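You operate a simulated robot arm through the tools that you are given. There is no shell and no other tool. Be economical: measure what you need, move in short steps, check, and stop when the job is done.

You run a simulated robot arm. Do the job below in one go: nothing can be reset, and whatever is moved stays where it is left.

JOB
Lock the parcel for Zabreyka in the post drawer.
Fine: unlock with the red key, shut the drawer, put the key back in the oak key block. Set down upright: what you pick out. Where these are worked on the way, their far stop is far enough and under half their travel is too little: post drawer.

It is judged by the outcome, as a careful person would: the job done as asked, and still so three seconds after it is handed in. It fails if anything else is knocked over, pushed out of place, dropped, spilled or broken.

ROBOT AND FRAMES
A 6-joint arm with a two-finger parallel gripper on a trunk, on a base that drives. Base frame: it is fixed to the floor where the robot stands at the start and does not move with it; the origin is under the middle of the robot, x ahead of it, y to its left, z up; the surface under the hand at the start is at about z = 0.8. Units: m, degrees, N and s.
With the tool pointing down near the work surface it reaches from about 0.32 to 0.84 m from the robot's upright axis, wherever it stands. Its first joint turns from -115.0 to 115.0 degrees. Places, roughly: oak key block [0.9, 0, 1]; post drawer [0.7, 0, 0.6]; post drawer lock [0.5, -0.2, 0.6]. Payload 3.43 kg.
The TCP is the grasp point between the finger pads, 0.034 m short of the fingertips. In the tool frame z runs along the fingers and y along their closing line. Largest opening 0.128 m; finger width 0.024, thickness 0.012; the body of the gripper, 0.048 by 0.13 m, starts 0.096 m behind the TCP.
Orientation is told as [roll, pitch, yaw] about the base's x, y, z axes, in that order, counted from this pose: with the fingers straight down and closing along the base's y, the tool's x points along the base's -x, its y along +y and its z along -z.

CONTROLS
- The arm moves only by the tool send_rows. Its argument "deltas" is a list of rows, each a list of 7 numbers: the shift along the tool's x, y, z in units of 500 mm (1.0 is 500 mm), then the turn, a rotation vector about the tool's x, y, z in units of 45 degrees (1.0 is 45 degrees), then the opening in per cent of the stroke, from 0 (shut) to 100 (fully open). In form: [[tx, ty, tz, ax, ay, az, jaw], ...]. A call has 1 to 12 rows; each row is the pose to reach, as a shift and turn from the pose commanded when the call began, along the tool's axes at that moment. A call with a number of a shift or a turn outside -1 to 1 is refused whole. Each row takes 0.2 s and may step no farther than 0.05 m and 8.6 degrees from the row before; otherwise, or with a gripper value out of range, the whole call is refused. Where a pose cannot be reached the arm comes as near as it can. A force on the tool above 40 N (or 10 N above the force at the start of the call, whichever is more), or a blocked arm, ends the call early, and 0.2 s more pass. Each finger travels about 0.108 m/s and halts on what it meets, pressing with about 42 N; the grip force reading is that of the motor and also rises with nothing between the fingers. The clock runs only during rows and for 0.2 s after the last one: add rows that repeat a pose to give the fingers time. It gives the time, the measured TCP pose, the force on the tool (base axes), the opening and the grip force at its end, in the units of the frame above (readings bear some noise), with the torque about the TCP (base axes, N m) and any sound that the robot's microphone picked up, and new pictures: "pictures" is both (left out), scene, wrist or none.
- Cameras (640 x 400 px; columns grow to the right, rows downward): "scene" is now at [-0.0252, 0.1624, 1.4658]; the picture's right is [-0.36, -0.93, 0.00], its down [-0.57, 0.22, -0.79] and it looks along [0.74, -0.29, -0.61] (base axes); focal length 262 px, centre (320, 200). "wrist" rides on the gripper at [0.076, -0.011, -0.16] in the tool frame; the picture's right is [0.15, 0.99, 0.00], its down [-0.88, 0.13, -0.46] and it looks along [-0.45, 0.07, 0.89] (tool axes); focal length 234 px, centre (320, 200). There is no depth. A picture from a camera that has moved, and an enlarged one, comes with that camera's place and axes in the base frame and with its lens. The place of the scene camera against the robot may be out by one fixed shift of up to 0.025 m in any direction.
- move_column(by): slides the trunk up (or, below 0, down) by that many m; the arm and the scene camera ride with it, the base frame stays. It gives what a move gives, with no picture.
- steer(legs): drives the robot by 1 to 6 legs, each [ahead, turn to the left] in m and degrees, along the robot's own axes; the way and the turn of a leg run together, so that a leg with both is an arc; at most 1.5 m and 180 degrees a leg. The arm and the cameras ride along, it lands a little off, and it stops where it bumps. It gives what a move gives, and a new picture of the scene camera.
- head_to(pan, tilt): turns the head with the scene camera to pan (to the left, within 103 degrees either way) and tilt (down, from -29 to 69), counted from straight ahead of the robot. It gives what a move gives, and a new picture of the scene camera.
- enlarge(camera, box): a new picture of the part [left, top, right, bottom] of that camera's present view, enlarged. The clock stands still meanwhile.
- sign_off(): hands the job in; it is judged then, once.

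Work in short steps. Places have to be worked out from the pictures, the camera data and where the tool is seen: move nearer, look again, correct. Check each grasp and each placing, and mend what went wrong. You have 120 turns and 260 pictures in all, those below and enlarged ones among them. Open the gripper and draw the arm clear of the work before you hand the job in, unless the task says otherwise; then end with one line.

The tools are called as a command line: name --pt "numbers of a row" for each row, then --argument value for the rest, lists and objects as JSON in quotes. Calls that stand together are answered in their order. send_rows: Moves the arm, as the interface text tells. Its arguments: {"type":"object","properties":{"deltas":{"type":"array","items":{"type":"array","items":{"type":"number"}}},"pictures":{"type":"string","enum":["both","scene","wrist","none"]}},"required":["deltas"]} The other tools are called the same way: move_column (by) slides the trunk up or down; steer (legs) drives the base; head_to (pan, tilt) turns the head that bears the scene camera; enlarge (camera, box) takes an enlarged picture of a part of a camera's view; sign_off () hands the job in.

At the start:

```text
time_s: 0.0
eef_pos: [0.4699, -0.1057, 1.2656]
tcp_rot: [0.0, 0.0, 0.0]
wrist_force: [0.2, -0.2, -0.8]
wrist_torque: [0.0, 0.0, 0.0]
gripper_width: 0.1281
gripper_force: 0.2
trunk travel left (down, up): [-0.725, 0.065]
robot x, y, heading: [0.0022, -0.0028, -0.1]
head pan, tilt: [-21.1, 37.6]
```

scene: 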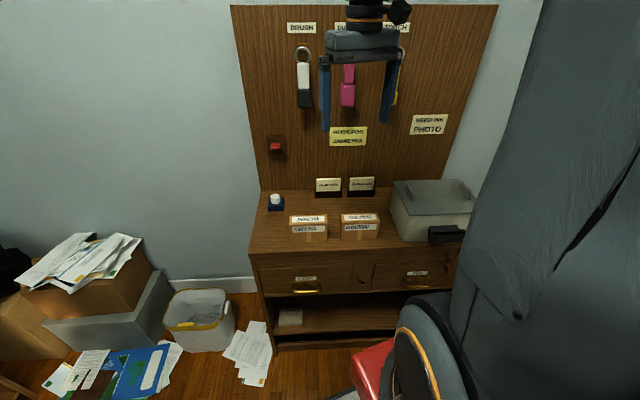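
wrist: 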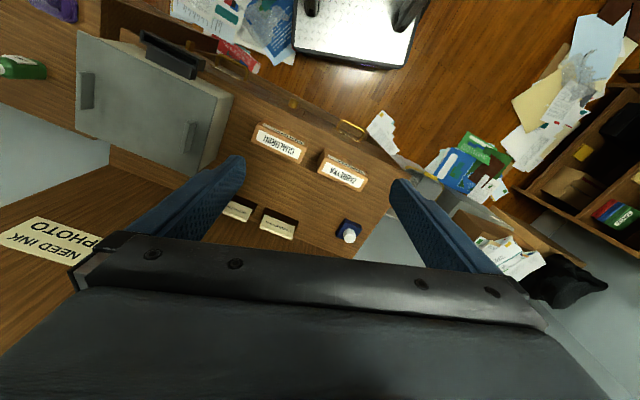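

I start by looking closely at the parcels, notes and drawers.

enlarge --camera "scene" --box '[240, 170, 400, 270]'

enlarge --camera "scene" --box '[250, 0, 450, 160]'

enlarge --camera "scene" --box '[240, 240, 480, 360]'

enlarge --camera "wrist" --box '[200, 110, 380, 250]'

```text
4.00 times, centred on (320, 220) of scene
camera zoom: at [-0.0252, 0.1624, 1.4658], right [-0.36, -0.93, 0.0], down [-0.57, 0.22, -0.79], along [0.74, -0.29, -0.61], focal length 1048 px, centre (320, 120)
```

zoom: 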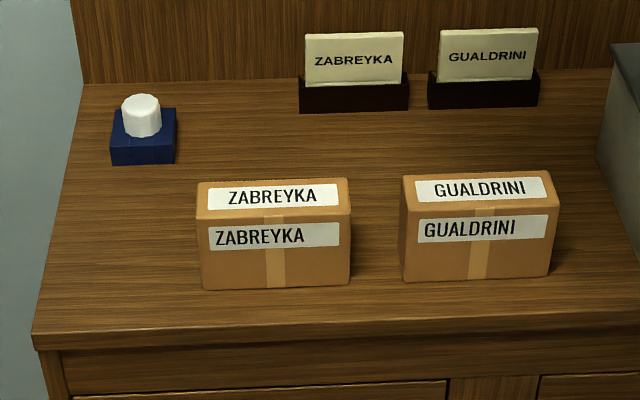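

```text
2.50 times, centred on (350, 80) of scene
camera zoom: at [-0.0252, 0.1624, 1.4658], right [-0.36, -0.93, 0.0], down [-0.57, 0.22, -0.79], along [0.74, -0.29, -0.61], focal length 655 px, centre (245, 500)
```

zoom: 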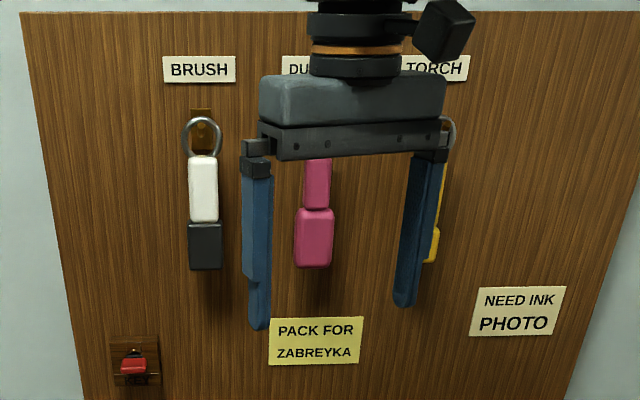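

```text
2.67 times, centred on (360, 300) of scene
camera zoom: at [-0.0252, 0.1624, 1.4658], right [-0.36, -0.93, 0.0], down [-0.57, 0.22, -0.79], along [0.74, -0.29, -0.61], focal length 699 px, centre (213, -67)
```

zoom: 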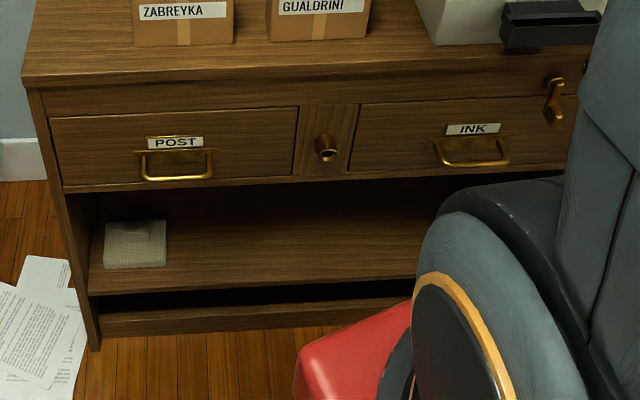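

```text
2.86 times, centred on (290, 180) of wrist
camera zoom: at [0.393, -0.1178, 1.4253], right [-0.15, 0.99, 0.0], down [0.88, 0.13, 0.46], along [0.45, 0.07, -0.89], focal length 669 px, centre (406, 257)
```

zoom: 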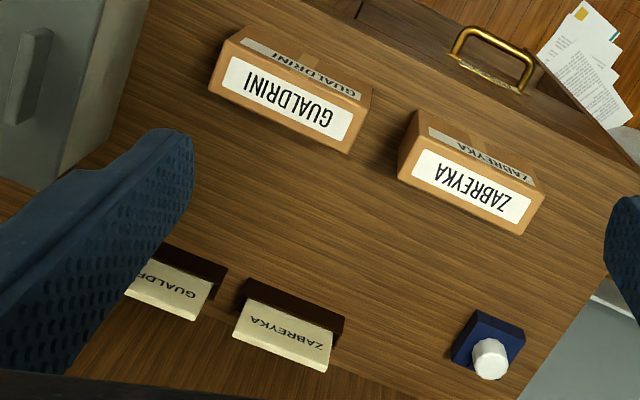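

The Zabreyka parcel is on the desk left, with POST drawer under it, a brass lock between the drawers, and the red key in a block on the back panel. Enlarging the key block, lock and lever.

enlarge --camera "scene" --box '[255, 125, 303, 165]'

enlarge --camera "scene" --box '[280, 260, 376, 320]'

head_to --pan -35 --tilt 60

```text
10.00 times, centred on (279, 145) of scene
camera zoom: at [-0.0252, 0.1624, 1.4658], right [-0.36, -0.93, 0.0], down [-0.57, 0.22, -0.79], along [0.74, -0.29, -0.61], focal length 2621 px, centre (730, 750)
```

zoom: 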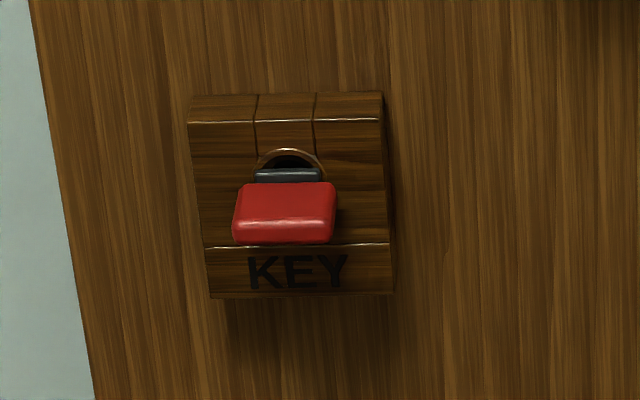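

```text
6.67 times, centred on (328, 290) of scene
camera zoom: at [-0.0252, 0.1624, 1.4658], right [-0.36, -0.93, 0.0], down [-0.57, 0.22, -0.79], along [0.74, -0.29, -0.61], focal length 1748 px, centre (267, -400)
```

zoom: 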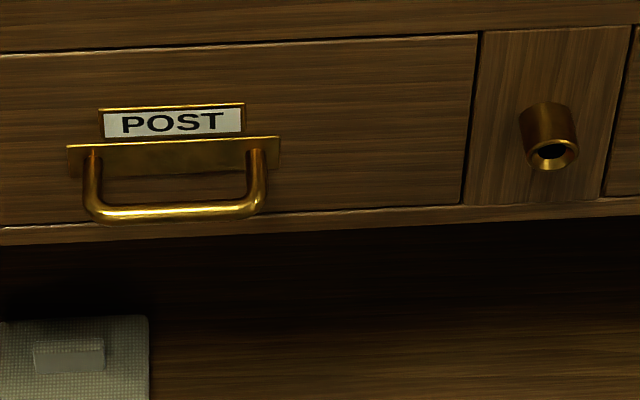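

```text
time_s: 0.9
eef_pos: [0.4703, -0.1063, 1.2655]
tcp_rot: [0.0, 0.1, 0.0]
wrist_force: [-0.1, 0.5, -0.9]
wrist_torque: [0.01, 0.01, 0.02]
gripper_width: 0.1282
gripper_force: 0.0
trunk travel left (down, up): [-0.725, 0.065]
robot x, y, heading: [-0.0031, -0.0016, -0.3]
head pan, tilt: [-35.0, 60.0]
camera scene: at [-0.0513, 0.1554, 1.4356], right [-0.57, -0.82, 0.0], down [-0.71, 0.5, -0.5], along [0.41, -0.29, -0.87], focal length 262 px, centre (320, 200)
```

scene: 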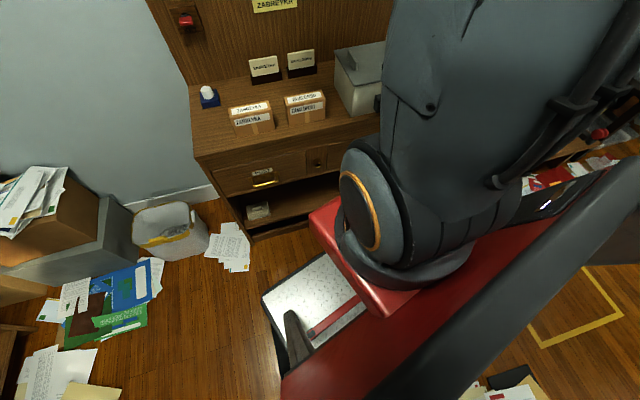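

The bow is a flat red block, horizontal, sticking out from the panel (normal about yaw -17°). I move the arm forward-left and yaw -17°, ahead of pitching the tool horizontal.

send_rows --pt "-0.049 0.04 0.052 0 0 0.047 100" --pt "-0.098 0.08 0.105 0 0 0.094 100" --pt "-0.146 0.12 0.157 0 0 0.142 100" --pt "-0.195 0.16 0.21 0 0 0.189 100" --pt "-0.244 0.2 0.262 0 0 0.236 100" --pt "-0.292 0.24 0.315 0 0 0.283 100" --pt "-0.341 0.28 0.367 0 0 0.331 100" --pt "-0.39 0.32 0.42 0 0 0.378 100" --pictures "none"

head_to --pan -10 --tilt 35

```text
time_s: 2.7
eef_pos: [0.6629, 0.0553, 1.0565]
tcp_rot: [0.1, -0.2, -17.1]
wrist_force: [-0.3, -0.4, -0.1]
wrist_torque: [0.0, -0.03, 0.0]
gripper_width: 0.1278
gripper_force: 0.1
trunk travel left (down, up): [-0.725, 0.065]
robot x, y, heading: [0.0008, -0.0033, 0.1]
head pan, tilt: [-35.0, 60.0]
```

```text
time_s: 3.5
eef_pos: [0.6633, 0.0556, 1.0557]
tcp_rot: [0.0, 0.0, -17.0]
wrist_force: [0.3, 0.9, 0.0]
wrist_torque: [0.03, 0.03, 0.0]
gripper_width: 0.1279
gripper_force: 0.1
trunk travel left (down, up): [-0.725, 0.065]
robot x, y, heading: [-0.0041, 0.002, -0.0]
head pan, tilt: [-10.0, 35.0]
camera scene: at [-0.0192, 0.1783, 1.4697], right [-0.17, -0.98, 0.0], down [-0.57, 0.1, -0.82], along [0.81, -0.14, -0.57], focal length 262 px, centre (320, 200)
```

scene: 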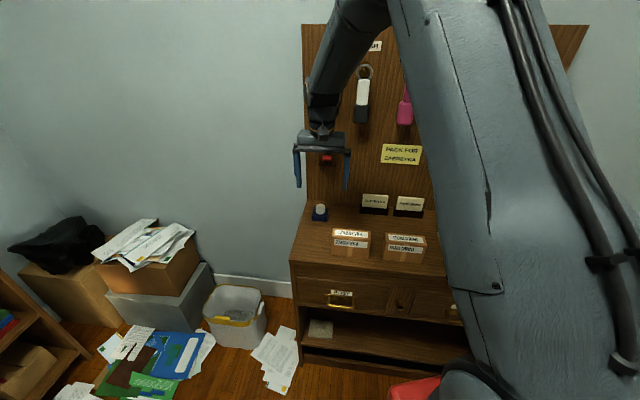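

Now pitch up in two halves, keeping the TCP in place.

send_rows --pt "0 0 0 0 -0.167 0 100" --pt "0 0 0 0 -0.333 0 100" --pt "0 0 0 0 -0.5 0 100" --pt "0 0 0 0 -0.667 0 100" --pt "0 0 0 0 -0.833 0 100" --pt "0 0 0 0 -1 0 100" --pictures "none"

send_rows --pt "0 0 0 0 -0.167 0 100" --pt "0 0 0 0 -0.333 0 100" --pt "0 0 0 0 -0.5 0 100" --pt "0 0 0 0 -0.667 0 100" --pt "0 0 0 0 -0.833 0 100" --pt "0 0 0 0 -1 0 100"

```text
time_s: 5.0
eef_pos: [0.6643, 0.0551, 1.0553]
tcp_rot: [0.0, -45.0, -17.1]
wrist_force: [0.5, 0.7, 0.5]
wrist_torque: [-0.04, 0.01, 0.0]
gripper_width: 0.1284
gripper_force: 0.0
trunk travel left (down, up): [-0.725, 0.065]
robot x, y, heading: [0.0014, -0.002, -0.1]
head pan, tilt: [-10.0, 35.0]
```

```text
time_s: 6.3
eef_pos: [0.68, 0.0633, 1.0687]
tcp_rot: [-80.8, -88.9, 63.3]
wrist_force: [-0.3, -0.4, 0.7]
wrist_torque: [0.05, 0.02, -0.01]
gripper_width: 0.1279
gripper_force: 0.1
out of reach, approached as far as the arm can: row 5, 6
trunk travel left (down, up): [-0.725, 0.065]
robot x, y, heading: [-0.003, 0.0026, -0.0]
head pan, tilt: [-10.0, 35.0]
camera scene: at [-0.0196, 0.1782, 1.4698], right [-0.17, -0.98, 0.0], down [-0.56, 0.1, -0.82], along [0.81, -0.14, -0.57], focal length 262 px, centre (320, 200)
camera wrist: at [0.5221, 0.0986, 0.9938], right [0.3, 0.94, -0.17], down [-0.39, 0.28, 0.88], along [0.87, -0.19, 0.45], focal length 234 px, centre (320, 200)
```

scene: 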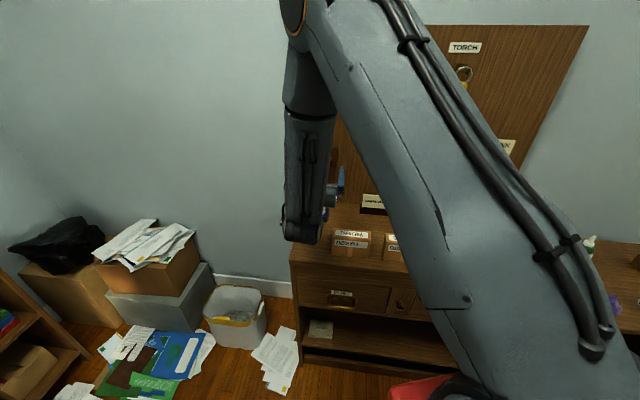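
wrist: 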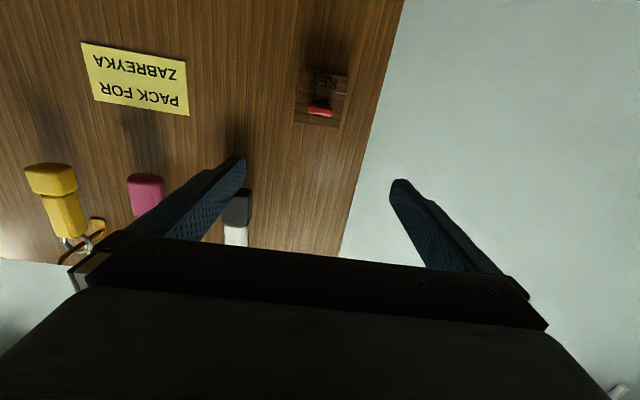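

The arm is too folded here; the robot should stand further back with a lower trunk. I check what is behind first.

head_to --pan 103 --tilt 45

head_to --pan -103 --tilt 45

```text
time_s: 8.3
eef_pos: [0.68, 0.0633, 1.0684]
tcp_rot: [-73.2, -88.7, 55.7]
wrist_force: [0.6, -0.5, 0.0]
wrist_torque: [-0.01, -0.01, -0.03]
gripper_width: 0.1281
gripper_force: 0.1
trunk travel left (down, up): [-0.725, 0.065]
robot x, y, heading: [-0.0017, -0.0009, -0.3]
head pan, tilt: [103.0, 45.0]
camera scene: at [-0.1242, 0.2729, 1.455], right [0.97, 0.22, 0.0], down [0.16, -0.69, -0.71], along [-0.16, 0.69, -0.71], focal length 262 px, centre (320, 200)
```

scene: 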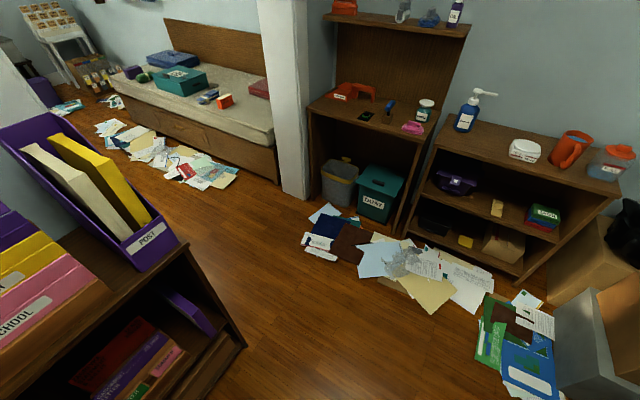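

```text
time_s: 11.3
eef_pos: [0.6809, 0.0624, 1.0696]
tcp_rot: [-73.2, -88.7, 55.7]
wrist_force: [0.0, 0.3, 0.4]
wrist_torque: [0.02, -0.03, -0.03]
gripper_width: 0.1279
gripper_force: 0.0
trunk travel left (down, up): [-0.725, 0.065]
robot x, y, heading: [-0.0032, -0.0021, 0.1]
head pan, tilt: [-103.0, 45.0]
camera scene: at [-0.1242, 0.1144, 1.455], right [-0.97, 0.22, 0.0], down [0.16, 0.69, -0.71], along [-0.16, -0.69, -0.71], focal length 262 px, centre (320, 200)
```

scene: 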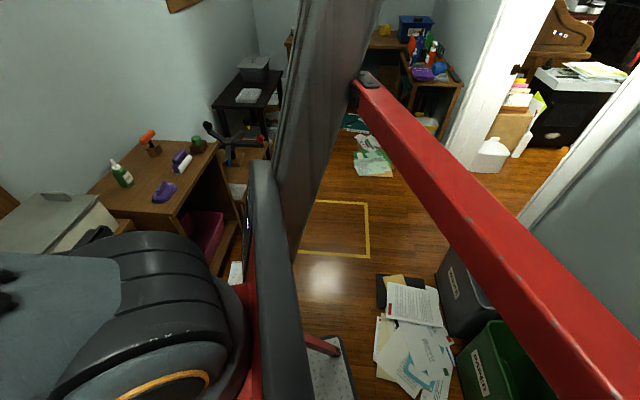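

Shelf behind at roughly s = -0.7 along the desk normal; there is room to back 0.2 m while turning to heading -17°, parallel to the desk normal.

steer --legs '[[-0.2, -17]]'

head_to --pan 5 --tilt 40

```text
time_s: 12.8
eef_pos: [0.4721, -0.1085, 1.0703]
tcp_rot: [-75.3, -88.6, 40.8]
wrist_force: [-0.6, 0.6, 0.1]
wrist_torque: [0.01, 0.01, -0.04]
gripper_width: 0.1279
gripper_force: 0.1
trunk travel left (down, up): [-0.725, 0.065]
robot x, y, heading: [-0.1988, 0.0281, -17.0]
head pan, tilt: [-103.0, 45.0]
camera scene: at [-0.2822, 0.1719, 1.455], right [-0.87, 0.5, 0.0], down [0.35, 0.61, -0.71], along [-0.35, -0.61, -0.71], focal length 262 px, centre (320, 200)
```

scene: 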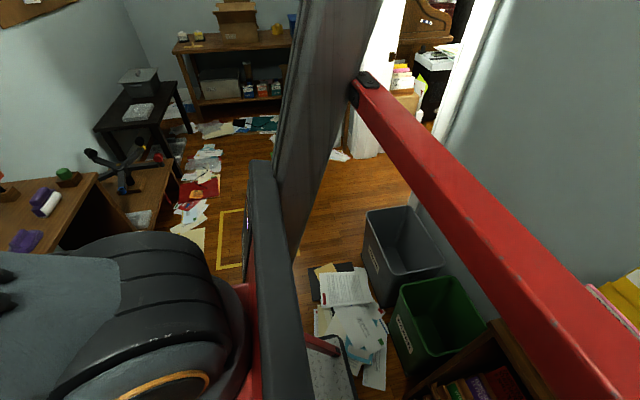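

```text
time_s: 14.7
eef_pos: [0.4723, -0.1096, 1.0695]
tcp_rot: [-75.3, -88.7, 40.9]
wrist_force: [-0.5, 0.3, 0.2]
wrist_torque: [0.0, 0.01, 0.0]
gripper_width: 0.128
gripper_force: 0.0
trunk travel left (down, up): [-0.725, 0.065]
robot x, y, heading: [-0.1988, 0.0255, -17.1]
head pan, tilt: [5.0, 40.0]
camera scene: at [-0.1586, 0.2246, 1.4622], right [-0.21, -0.98, 0.0], down [-0.63, 0.13, -0.77], along [0.75, -0.16, -0.64], focal length 262 px, centre (320, 200)
```

scene: 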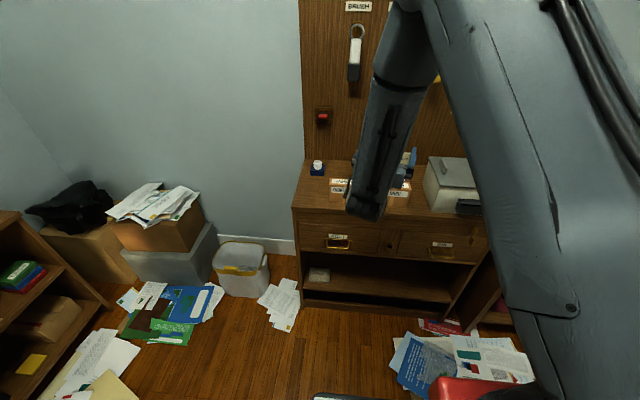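

Key triangulates to about (0.863, -0.003, 1.033). I move to a pre-grasp about 0.16 m in front of it, correcting yaw.

send_rows --pt "0.009 0.065 0.026 -0.048 0 0 100" --pt "0.018 0.129 0.052 -0.097 0 0 100" --pt "0.028 0.194 0.078 -0.145 0 0 100" --pt "0.037 0.258 0.104 -0.193 0 0 100" --pt "0.046 0.323 0.13 -0.242 0 0 100" --pt "0.056 0.387 0.156 -0.29 0 0 100" --pt "0.065 0.452 0.182 -0.339 0 0 100" --pt "0.074 0.516 0.208 -0.387 0 0 100"

```text
time_s: 16.5
eef_pos: [0.7046, 0.0426, 1.0268]
tcp_rot: [-58.1, -88.7, 41.2]
wrist_force: [-0.3, -0.1, 0.3]
wrist_torque: [0.04, 0.03, -0.01]
gripper_width: 0.1282
gripper_force: 0.0
trunk travel left (down, up): [-0.725, 0.065]
robot x, y, heading: [-0.1953, 0.0291, -17.0]
head pan, tilt: [5.0, 40.0]
camera scene: at [-0.1588, 0.2245, 1.4623], right [-0.21, -0.98, 0.0], down [-0.63, 0.13, -0.77], along [0.75, -0.16, -0.64], focal length 262 px, centre (320, 200)
camera wrist: at [0.546, 0.0771, 0.9524], right [0.29, 0.94, -0.17], down [-0.38, 0.27, 0.88], along [0.88, -0.19, 0.44], focal length 234 px, centre (320, 200)
```

scene: 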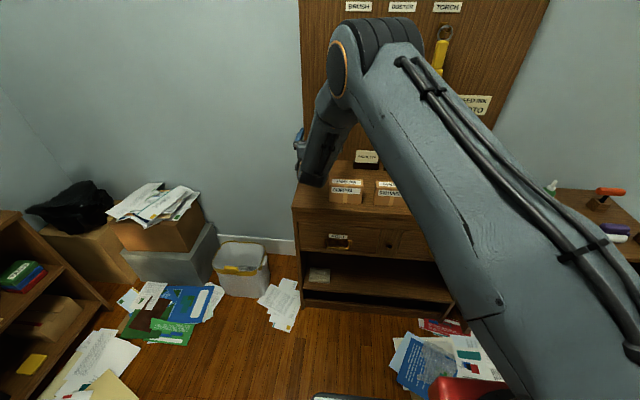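
wrist: 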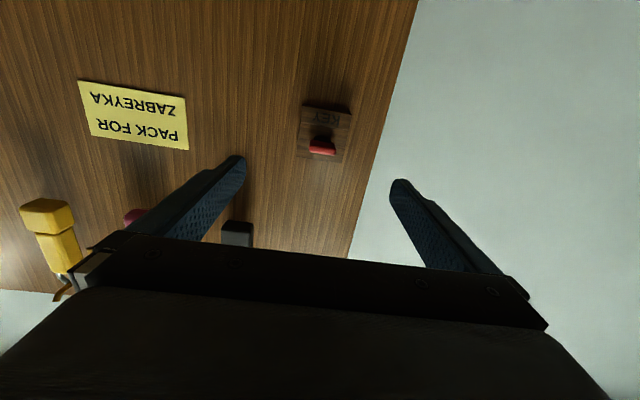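

Enlarging the key in the wrist view to see its shape and place.

enlarge --camera "wrist" --box '[288, 95, 368, 165]'

head_to --pan 20 --tilt 20

```text
5.71 times, centred on (328, 130) of wrist
camera zoom: at [0.546, 0.0771, 0.9524], right [0.29, 0.94, -0.17], down [-0.38, 0.27, 0.88], along [0.88, -0.19, 0.44], focal length 1338 px, centre (274, 600)
```

zoom: 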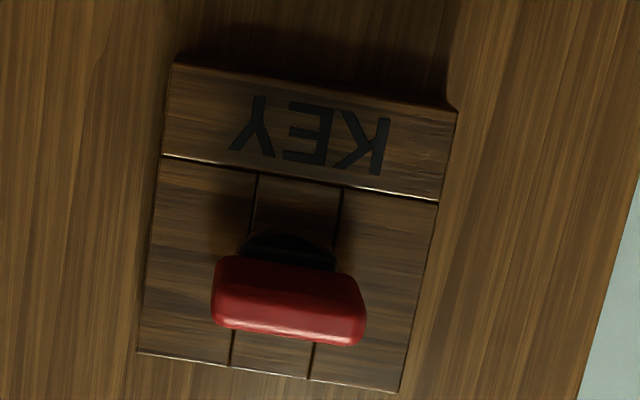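

```text
time_s: 17.3
eef_pos: [0.7043, 0.0427, 1.0278]
tcp_rot: [-57.9, -88.7, 40.8]
wrist_force: [0.3, -0.2, 0.5]
wrist_torque: [0.0, 0.02, -0.01]
gripper_width: 0.1279
gripper_force: 0.0
trunk travel left (down, up): [-0.725, 0.065]
robot x, y, heading: [-0.1957, 0.0317, -17.0]
head pan, tilt: [20.0, 20.0]
camera scene: at [-0.1487, 0.2472, 1.4936], right [0.05, -1.0, 0.0], down [-0.34, -0.02, -0.94], along [0.94, 0.05, -0.34], focal length 262 px, centre (320, 200)
```

scene: 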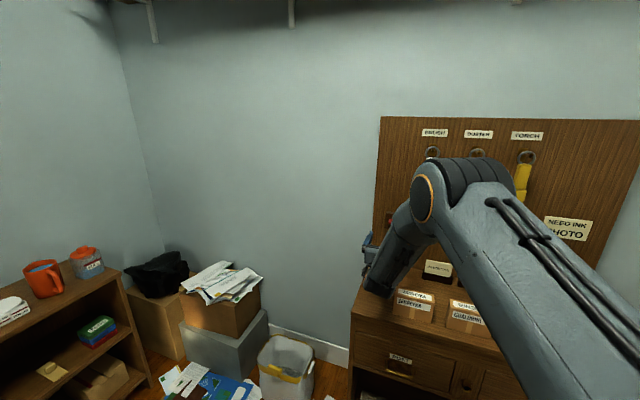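

Bow ≈ 0.037 wide, ~0.012 thick, protruding ~0.045 from the block. I trim the tilt and advance 0.08 m for a closer look.

send_rows --pt "-0.004 0.004 0.04 0 -0.008 0.012 100" --pt "-0.008 0.008 0.08 0 -0.016 0.024 100" --pt "-0.008 0.008 0.12 0 -0.016 0.024 70" --pt "-0.008 0.008 0.16 0 -0.016 0.024 60"

enlarge --camera "wrist" --box '[260, 110, 400, 200]'

```text
time_s: 18.3
eef_pos: [0.7819, 0.0248, 1.0299]
tcp_rot: [-162.7, -89.9, 145.5]
wrist_force: [-0.1, -0.3, 0.1]
wrist_torque: [0.0, 0.01, 0.0]
gripper_width: 0.0767
gripper_force: 0.1
trunk travel left (down, up): [-0.725, 0.065]
robot x, y, heading: [-0.1972, 0.0274, -16.9]
head pan, tilt: [20.0, 20.0]
camera scene: at [-0.149, 0.2473, 1.4936], right [0.05, -1.0, 0.0], down [-0.34, -0.02, -0.94], along [0.94, 0.05, -0.34], focal length 262 px, centre (320, 200)
camera wrist: at [0.6246, 0.0607, 0.9534], right [0.29, 0.95, -0.15], down [-0.4, 0.26, 0.88], along [0.87, -0.2, 0.45], focal length 234 px, centre (320, 200)
```

scene: 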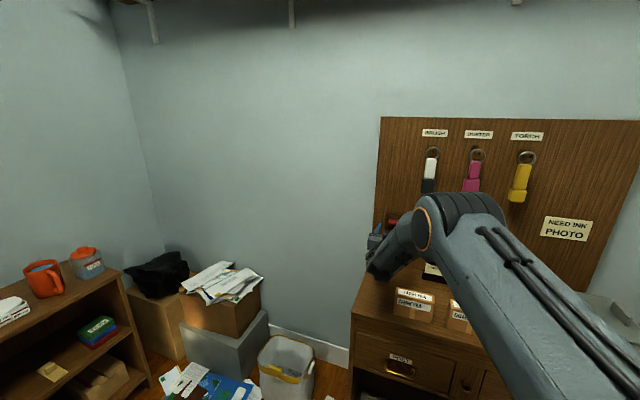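
wrist: 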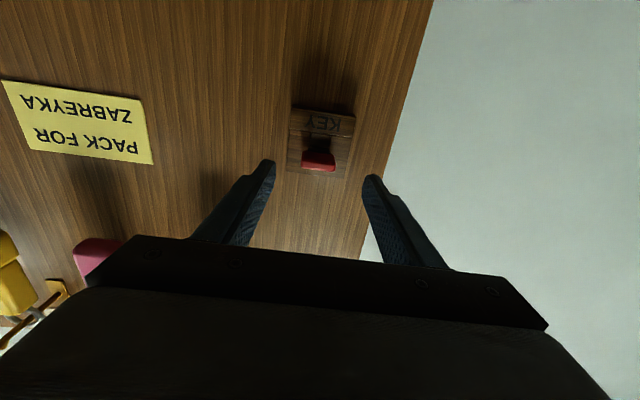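

```text
4.44 times, centred on (330, 155) of wrist
camera zoom: at [0.6246, 0.0607, 0.9534], right [0.29, 0.95, -0.15], down [-0.4, 0.26, 0.88], along [0.87, -0.2, 0.45], focal length 1041 px, centre (276, 400)
```

zoom: 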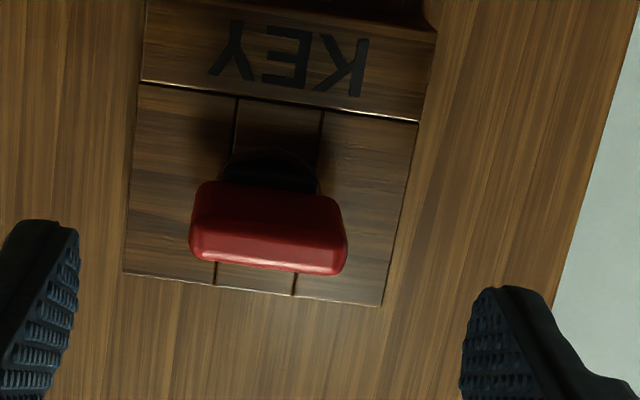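

Aligned well. Advance 0.06 m more with small corrections and look.

send_rows --pt "-0.005 -0.002 0.04 0 0 0 60" --pt "-0.009 -0.004 0.08 0 0 0 60" --pt "-0.009 -0.004 0.12 0 0 0 60" --pictures "none"

enlarge --camera "wrist" --box '[230, 100, 410, 220]'

```text
time_s: 19.1
eef_pos: [0.8379, 0.0051, 1.0319]
tcp_rot: [-115.9, -90.0, 98.8]
wrist_force: [0.2, -0.1, 0.3]
wrist_torque: [0.01, 0.02, 0.02]
gripper_width: 0.0771
gripper_force: 0.1
trunk travel left (down, up): [-0.725, 0.065]
robot x, y, heading: [-0.1985, 0.0298, -16.6]
head pan, tilt: [20.0, 20.0]
```

```text
3.33 times, centred on (320, 160) of wrist
camera zoom: at [0.681, 0.0408, 0.9566], right [0.29, 0.95, -0.15], down [-0.4, 0.26, 0.88], along [0.87, -0.2, 0.45], focal length 781 px, centre (320, 333)
```

zoom: 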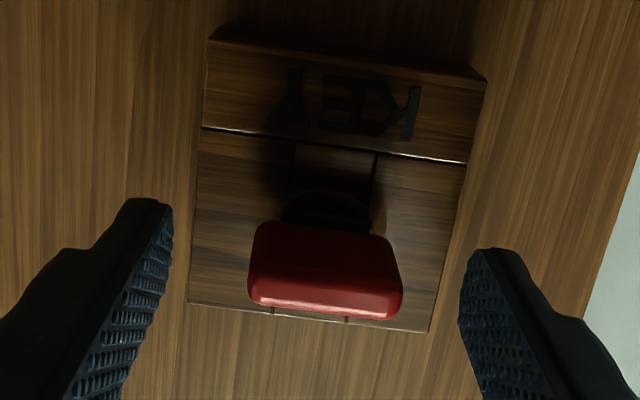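

Bow front is ~10 mm ahead of the TCP. Advance 10 mm, up 2 mm, left 1.5 mm, and close.

send_rows --pt "-0.004 0.003 0.02 0 0 0 60" --pt "-0.004 0.003 0.02 0 0 0 40" --pt "-0.004 0.003 0.02 0 0 0 20" --pt "-0.004 0.003 0.02 0 0 0 0" --pt "-0.004 0.003 0.02 0 0 0 0" --pictures "none"

enlarge --camera "wrist" --box '[230, 100, 410, 220]'

```text
time_s: 20.3
eef_pos: [0.8452, 0.0024, 1.0355]
tcp_rot: [177.1, -89.9, 165.7]
wrist_force: [-13.8, -4.7, -1.1]
wrist_torque: [-0.34, 0.0, -1.09]
gripper_width: 0.0698
gripper_force: 45.3
trunk travel left (down, up): [-0.725, 0.065]
robot x, y, heading: [-0.2006, 0.0326, -16.9]
head pan, tilt: [20.0, 20.0]
```

```text
3.33 times, centred on (320, 160) of wrist
camera zoom: at [0.6895, 0.0386, 0.959], right [0.29, 0.95, -0.15], down [-0.4, 0.26, 0.88], along [0.87, -0.2, 0.45], focal length 781 px, centre (320, 333)
```

zoom: 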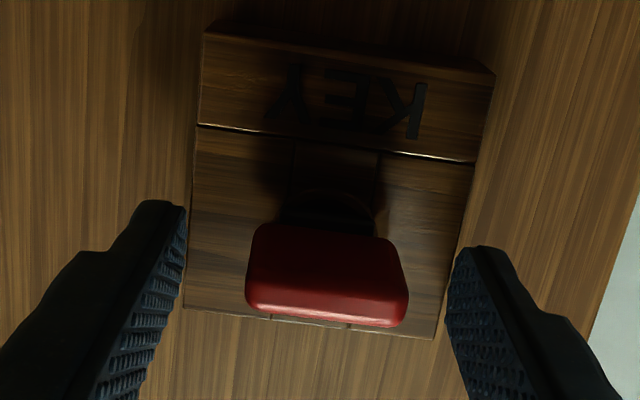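

The fingers closed on the block's sides (0.070 wide), so I'm too deep. Open, retreat 5 cm, and triangulate with views at two heights.

send_rows --pt "0 0 0 0 0 0 40" --pt "0 0 0 0 0 0 62" --pt "0 0 0 0 0 0 62" --pt "0 0 -0.05 0 0 0 62" --pt "0 0 -0.1 0 0 0 62" --pictures "none"

enlarge --camera "wrist" --box '[240, 100, 400, 200]'

send_rows --pt "0.06 0 0 0 0 0 62" --pt "0.1 0 0 0 0 0 62" --pt "0.1 0 0 0 0 0 62" --pictures "none"

enlarge --camera "wrist" --box '[240, 100, 400, 200]'

```text
time_s: 21.5
eef_pos: [0.8002, 0.0196, 1.0345]
tcp_rot: [163.0, -90.0, 180.0]
wrist_force: [0.0, 0.3, -0.5]
wrist_torque: [-0.03, -0.07, 0.02]
gripper_width: 0.0792
gripper_force: 0.0
trunk travel left (down, up): [-0.725, 0.065]
robot x, y, heading: [-0.1975, 0.0271, -17.3]
head pan, tilt: [20.0, 20.0]
```

```text
4.00 times, centred on (320, 150) of wrist
camera zoom: at [0.643, 0.0553, 0.9585], right [0.29, 0.95, -0.15], down [-0.4, 0.26, 0.88], along [0.87, -0.2, 0.45], focal length 937 px, centre (320, 400)
```

zoom: 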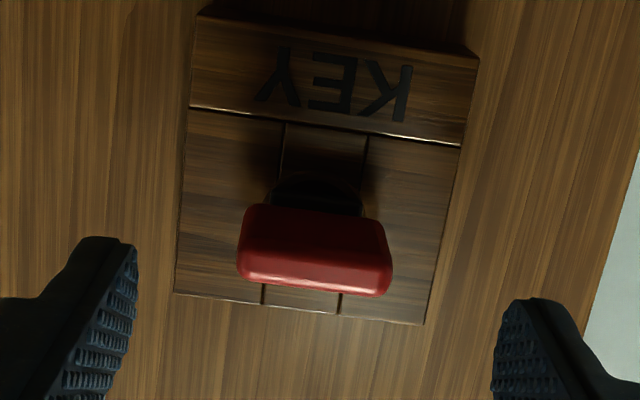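

```text
time_s: 22.3
eef_pos: [0.799, 0.0194, 0.9852]
tcp_rot: [-176.5, -89.9, 159.6]
wrist_force: [-0.2, 0.3, 0.2]
wrist_torque: [-0.03, -0.02, -0.02]
gripper_width: 0.0796
gripper_force: 0.1
trunk travel left (down, up): [-0.725, 0.065]
robot x, y, heading: [-0.1966, 0.0316, -17.0]
head pan, tilt: [20.0, 20.0]
```

```text
4.00 times, centred on (320, 150) of wrist
camera zoom: at [0.6416, 0.0548, 0.9081], right [0.29, 0.95, -0.15], down [-0.4, 0.26, 0.88], along [0.87, -0.2, 0.45], focal length 937 px, centre (320, 400)
```

zoom: 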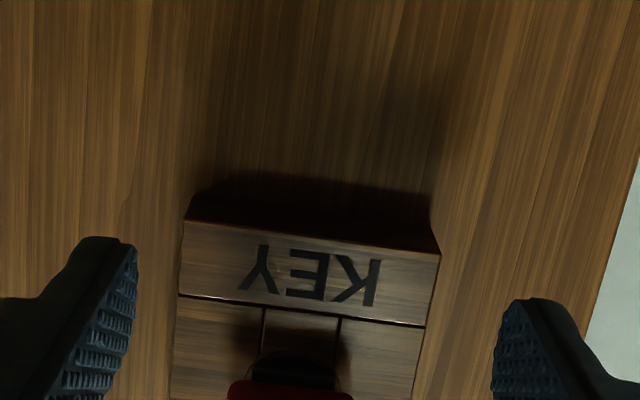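

Triangulation: bow centre z≈1.0245, spans 28–70 mm ahead of my earlier TCP, ~7 mm thick, 31 mm wide; block face 10 mm beyond. I raise to z 1.0245, advance 36 mm, and close.

send_rows --pt "-0.08 -0.004 0 0 0 0 62" --pt "-0.08 -0.004 0.04 0 0 0 62" --pt "-0.08 -0.004 0.072 0 0 0 62" --pt "-0.08 -0.004 0.072 0 0 0 40" --pt "-0.08 -0.004 0.072 0 0 0 10" --pt "-0.08 -0.004 0.072 0 0 0 0" --pt "-0.08 -0.004 0.072 0 0 0 0" --pictures "none"

enlarge --camera "wrist" --box '[240, 100, 400, 200]'

```text
time_s: 23.9
eef_pos: [0.8339, 0.0065, 1.0267]
tcp_rot: [-177.7, -90.0, 160.7]
wrist_force: [0.0, -1.4, 0.0]
wrist_torque: [0.0, -0.02, -0.01]
gripper_width: 0.0347
gripper_force: 41.6
trunk travel left (down, up): [-0.725, 0.065]
robot x, y, heading: [-0.1974, 0.0291, -16.9]
head pan, tilt: [20.0, 20.0]
```

```text
4.00 times, centred on (320, 150) of wrist
camera zoom: at [0.6764, 0.0425, 0.9493], right [0.29, 0.95, -0.15], down [-0.4, 0.26, 0.88], along [0.87, -0.2, 0.45], focal length 937 px, centre (320, 400)
```

zoom: 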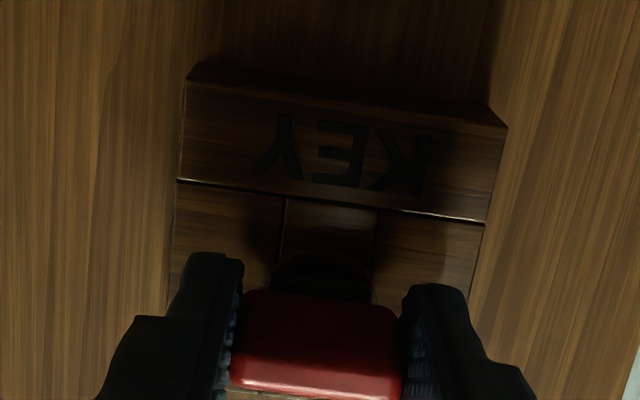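

Grasp on the bow at width 0.0347. Pull the key straight out in small steps.

send_rows --pt "0 0 -0.03 0 0 0 0" --pt "0 0 -0.06 0 0 0 0" --pt "0 0 -0.1 0 0 0 0" --pt "0 0 -0.15 0 0 0 0" --pt "0 0 -0.2 0 0 0 0" --pictures "wrist"

```text
time_s: 25.1
eef_pos: [0.7372, 0.035, 1.026]
tcp_rot: [-83.0, -90.0, 65.9]
wrist_force: [1.0, -0.7, -0.1]
wrist_torque: [0.02, -0.03, 0.01]
gripper_width: 0.0347
gripper_force: 42.5
trunk travel left (down, up): [-0.725, 0.065]
robot x, y, heading: [-0.192, 0.026, -17.1]
head pan, tilt: [20.0, 20.0]
camera wrist: at [0.5806, 0.0711, 0.9492], right [0.29, 0.95, -0.15], down [-0.4, 0.26, 0.88], along [0.87, -0.2, 0.45], focal length 234 px, centre (320, 200)
```

wrist: 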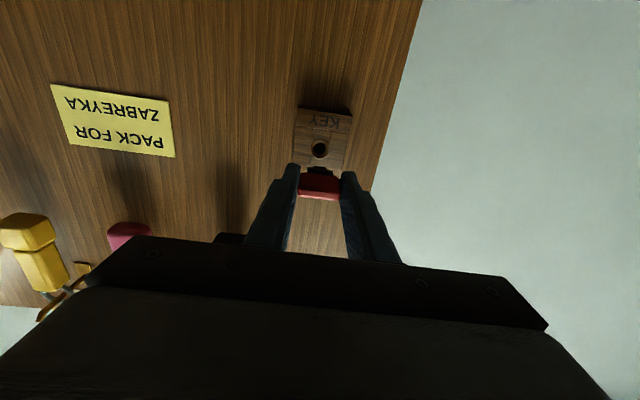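

enlarge --camera "wrist" --box '[270, 95, 390, 205]'

```text
3.64 times, centred on (330, 150) of wrist
camera zoom: at [0.5806, 0.0711, 0.9492], right [0.29, 0.95, -0.15], down [-0.4, 0.26, 0.88], along [0.87, -0.2, 0.45], focal length 852 px, centre (284, 382)
```

zoom: 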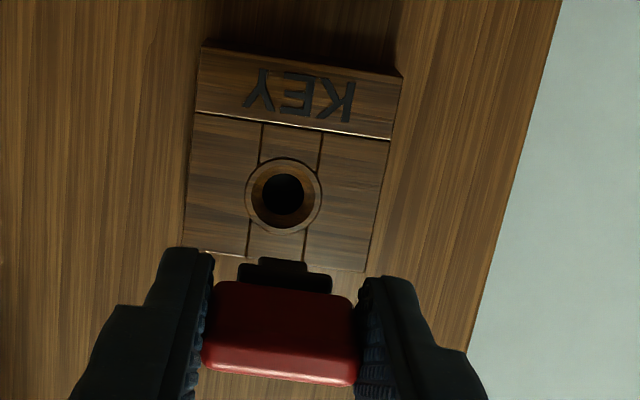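

Key is out, held straight; the block hole is round with a funnel. Now retreat, raise and shift right so I can then lower the trunk in front of the desk.

send_rows --pt "0 0 -0.1 0 0 0 0" --pt "0 0 -0.2 0 0 0 0" --pt "-0.051 -0.061 -0.24 0 0 0 0" --pt "-0.102 -0.121 -0.28 0 0 0 0" --pt "-0.152 -0.182 -0.32 0 0 0 0" --pt "-0.203 -0.242 -0.36 0 0 0 0" --pt "-0.254 -0.303 -0.4 0 0 0 0" --pt "-0.305 -0.364 -0.44 0 0 0 0" --pt "-0.356 -0.424 -0.48 0 0 0 0" --pt "-0.406 -0.485 -0.52 0 0 0 0" --pt "-0.457 -0.545 -0.56 0 0 0 0" --pt "-0.508 -0.606 -0.6 0 0 0 0" --pictures "both"

```text
time_s: 27.7
eef_pos: [0.3753, -0.0961, 1.2848]
tcp_rot: [63.2, -89.3, -83.2]
wrist_force: [0.9, -0.8, -0.9]
wrist_torque: [0.0, -0.05, -0.01]
gripper_width: 0.0343
gripper_force: 42.0
out of reach, approached as far as the arm can: row 7, 8, 9, 10, 11, 12
trunk travel left (down, up): [-0.725, 0.065]
robot x, y, heading: [-0.1956, 0.0236, -17.1]
head pan, tilt: [20.0, 20.0]
camera scene: at [-0.1479, 0.2472, 1.4936], right [0.05, -1.0, 0.0], down [-0.34, -0.02, -0.94], along [0.94, 0.05, -0.34], focal length 262 px, centre (320, 200)
camera wrist: at [0.2195, -0.0512, 1.2086], right [0.34, 0.93, -0.14], down [-0.38, 0.27, 0.88], along [0.86, -0.25, 0.45], focal length 234 px, centre (320, 200)
```

scene: 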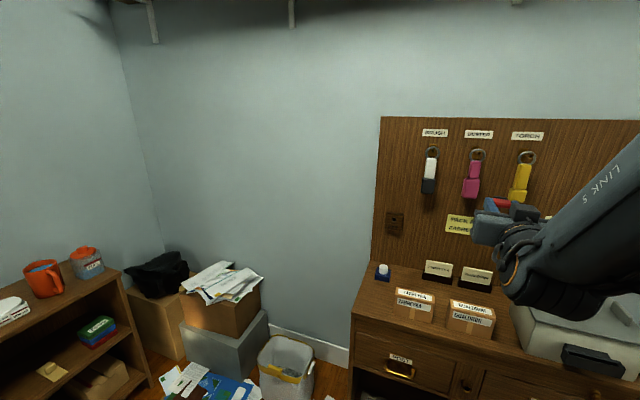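
wrist: 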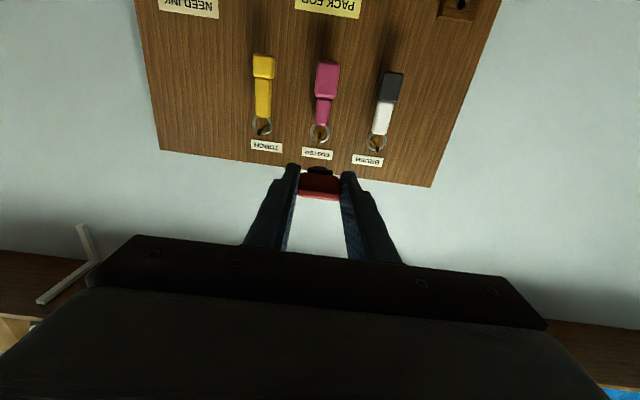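

Radial distance is too short for a horizontal tool here. I check the space behind to back up a bit more.

head_to --pan 103 --tilt 65

head_to --pan -103 --tilt 65

```text
time_s: 29.3
eef_pos: [0.3749, -0.0954, 1.2853]
tcp_rot: [68.2, -89.3, -88.1]
wrist_force: [-0.7, -1.0, -0.6]
wrist_torque: [-0.03, 0.03, 0.0]
gripper_width: 0.0346
gripper_force: 42.1
trunk travel left (down, up): [-0.725, 0.065]
robot x, y, heading: [-0.1941, 0.0285, -16.9]
head pan, tilt: [103.0, 65.0]
camera scene: at [-0.2376, 0.3027, 1.43], right [1.0, -0.07, 0.0], down [-0.06, -0.9, -0.42], along [0.03, 0.42, -0.91], focal length 262 px, centre (320, 200)
```

scene: 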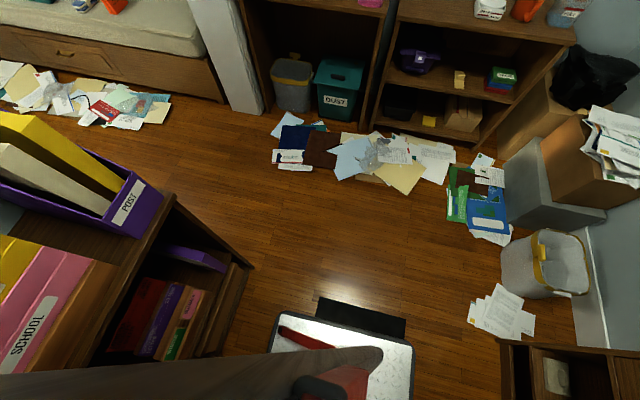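

```text
time_s: 32.3
eef_pos: [0.3749, -0.095, 1.2855]
tcp_rot: [68.4, -89.3, -88.5]
wrist_force: [0.5, 0.3, -0.7]
wrist_torque: [-0.03, 0.03, -0.01]
gripper_width: 0.0347
gripper_force: 42.4
trunk travel left (down, up): [-0.725, 0.065]
robot x, y, heading: [-0.1974, 0.0303, -16.9]
head pan, tilt: [-103.0, 65.0]
camera scene: at [-0.2721, 0.1896, 1.4299], right [-0.87, 0.5, 0.0], down [0.45, 0.79, -0.42], along [-0.21, -0.37, -0.91], focal length 262 px, centre (320, 200)
```

scene: 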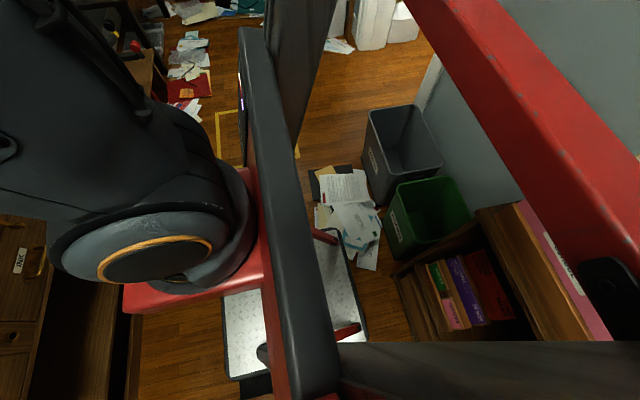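

Base rear edge is at s≈-0.50 and the shelf at s≈-0.75, so backing 0.12 m is safe.

steer --legs '[[-0.12, 0]]'

head_to --pan 8 --tilt 40

```text
time_s: 33.5
eef_pos: [0.2619, -0.0617, 1.2853]
tcp_rot: [67.4, -89.3, -87.6]
wrist_force: [0.1, -0.5, -0.4]
wrist_torque: [0.04, -0.01, 0.04]
gripper_width: 0.0345
gripper_force: 41.7
trunk travel left (down, up): [-0.725, 0.065]
robot x, y, heading: [-0.3106, 0.0656, -16.8]
head pan, tilt: [-103.0, 65.0]
camera scene: at [-0.3848, 0.2239, 1.4299], right [-0.87, 0.5, 0.0], down [0.45, 0.79, -0.42], along [-0.21, -0.37, -0.91], focal length 262 px, centre (320, 200)
```

scene: 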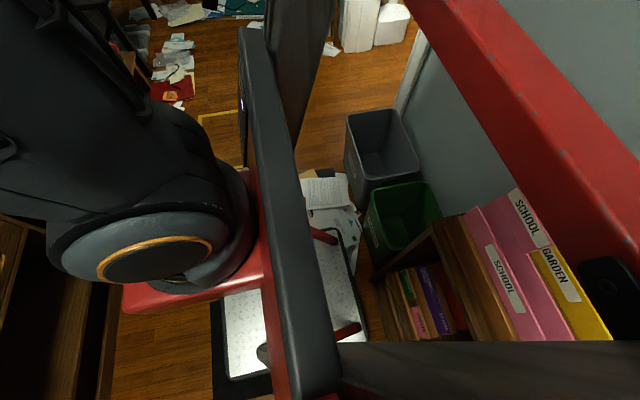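

```text
time_s: 35.4
eef_pos: [0.262, -0.0606, 1.2841]
tcp_rot: [68.2, -89.3, -88.2]
wrist_force: [-0.9, 0.3, 0.9]
wrist_torque: [0.03, -0.03, -0.01]
gripper_width: 0.0345
gripper_force: 42.0
trunk travel left (down, up): [-0.725, 0.065]
robot x, y, heading: [-0.3089, 0.0622, -16.9]
head pan, tilt: [8.0, 40.0]
camera scene: at [-0.2708, 0.2634, 1.4622], right [-0.16, -0.99, 0.0], down [-0.64, 0.1, -0.77], along [0.76, -0.12, -0.64], focal length 262 px, centre (320, 200)
```

scene: 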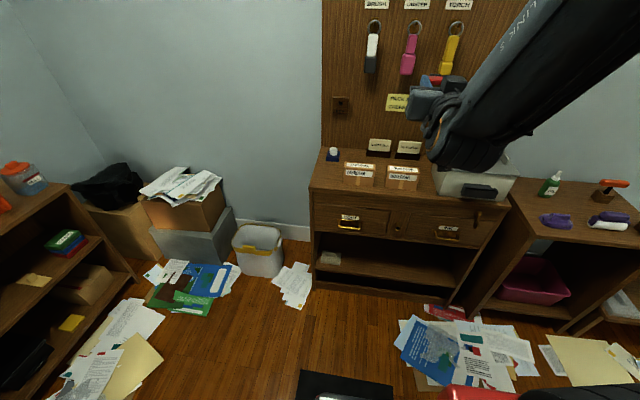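

Clear. Lower the trunk 0.62 m so the hand is in front of the lock height.

move_column --by -0.62

head_to --pan 0 --tilt 20

```text
refused: -0.62 is not a number from -0.4 to 0.4
```

```text
time_s: 36.3
eef_pos: [0.2612, -0.0615, 1.2842]
tcp_rot: [68.2, -89.3, -88.3]
wrist_force: [-0.3, 0.4, -0.5]
wrist_torque: [-0.01, 0.02, 0.01]
gripper_width: 0.0348
gripper_force: 41.8
trunk travel left (down, up): [-0.725, 0.065]
robot x, y, heading: [-0.3087, 0.0656, -16.7]
head pan, tilt: [0.0, 20.0]
camera scene: at [-0.2656, 0.2496, 1.4936], right [-0.29, -0.96, 0.0], down [-0.33, 0.1, -0.94], along [0.9, -0.27, -0.34], focal length 262 px, centre (320, 200)
```

scene: 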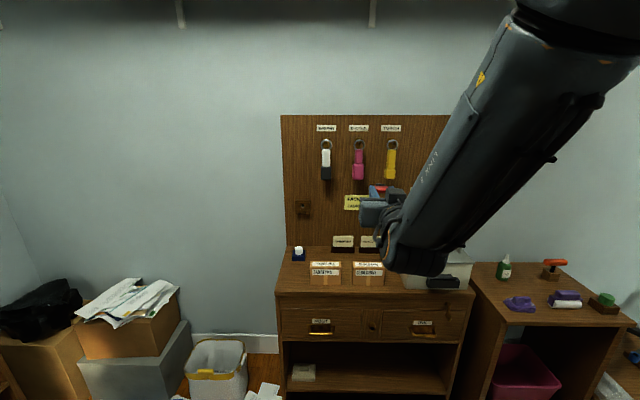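

Step limit is 0.4, so in two moves of 0.31.

move_column --by -0.31

move_column --by -0.31

head_to --pan 0 --tilt 10

enlarge --camera "wrist" --box '[0, 0, 640, 400]'

```text
time_s: 39.3
eef_pos: [0.3332, -0.0831, 0.975]
tcp_rot: [65.7, -89.3, -85.9]
wrist_force: [0.1, -0.2, -0.9]
wrist_torque: [-0.01, 0.0, -0.01]
gripper_width: 0.0346
gripper_force: 42.6
trunk travel left (down, up): [-0.415, 0.375]
robot x, y, heading: [-0.3082, 0.0663, -17.1]
head pan, tilt: [0.0, 20.0]
```

```text
time_s: 42.4
eef_pos: [0.4167, -0.1077, 0.6639]
tcp_rot: [64.0, -89.3, -84.1]
wrist_force: [0.1, 0.3, -0.8]
wrist_torque: [0.01, 0.01, -0.01]
gripper_width: 0.0345
gripper_force: 41.8
trunk travel left (down, up): [-0.105, 0.685]
robot x, y, heading: [-0.3092, 0.062, -16.8]
head pan, tilt: [0.0, 20.0]
```

```text
time_s: 43.1
eef_pos: [0.4154, -0.1072, 0.6654]
tcp_rot: [63.7, -89.2, -83.9]
wrist_force: [-1.1, 0.5, -0.5]
wrist_torque: [0.01, 0.02, 0.0]
gripper_width: 0.0344
gripper_force: 41.9
trunk travel left (down, up): [-0.105, 0.685]
robot x, y, heading: [-0.3093, 0.0651, -17.0]
head pan, tilt: [0.0, 10.0]
camera scene: at [-0.1007, 0.1994, 0.8899], right [-0.29, -0.96, 0.0], down [-0.17, 0.05, -0.98], along [0.94, -0.29, -0.17], focal length 262 px, centre (320, 200)
```

scene: 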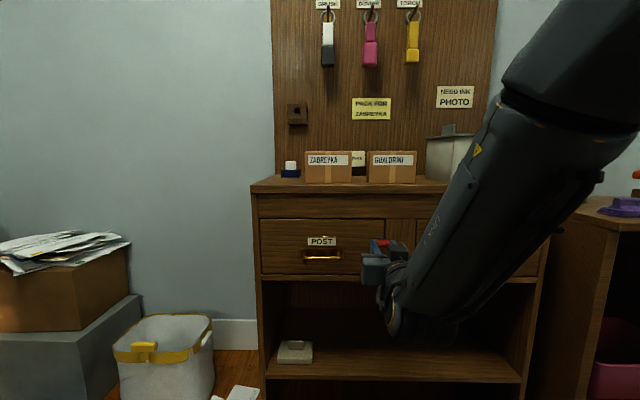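

```text
1.00 times, centred on (320, 200) of wrist (not enlarged: the box is as wide or as high as the picture)
camera zoom: at [0.2604, -0.0632, 0.5892], right [0.34, 0.93, -0.14], down [-0.38, 0.27, 0.88], along [0.86, -0.25, 0.45], focal length 234 px, centre (320, 200)
```

zoom: 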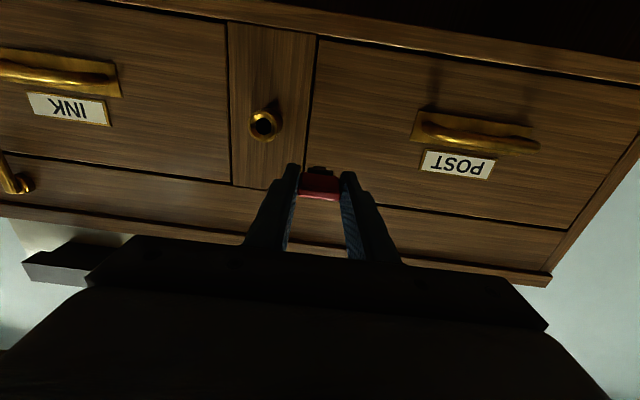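

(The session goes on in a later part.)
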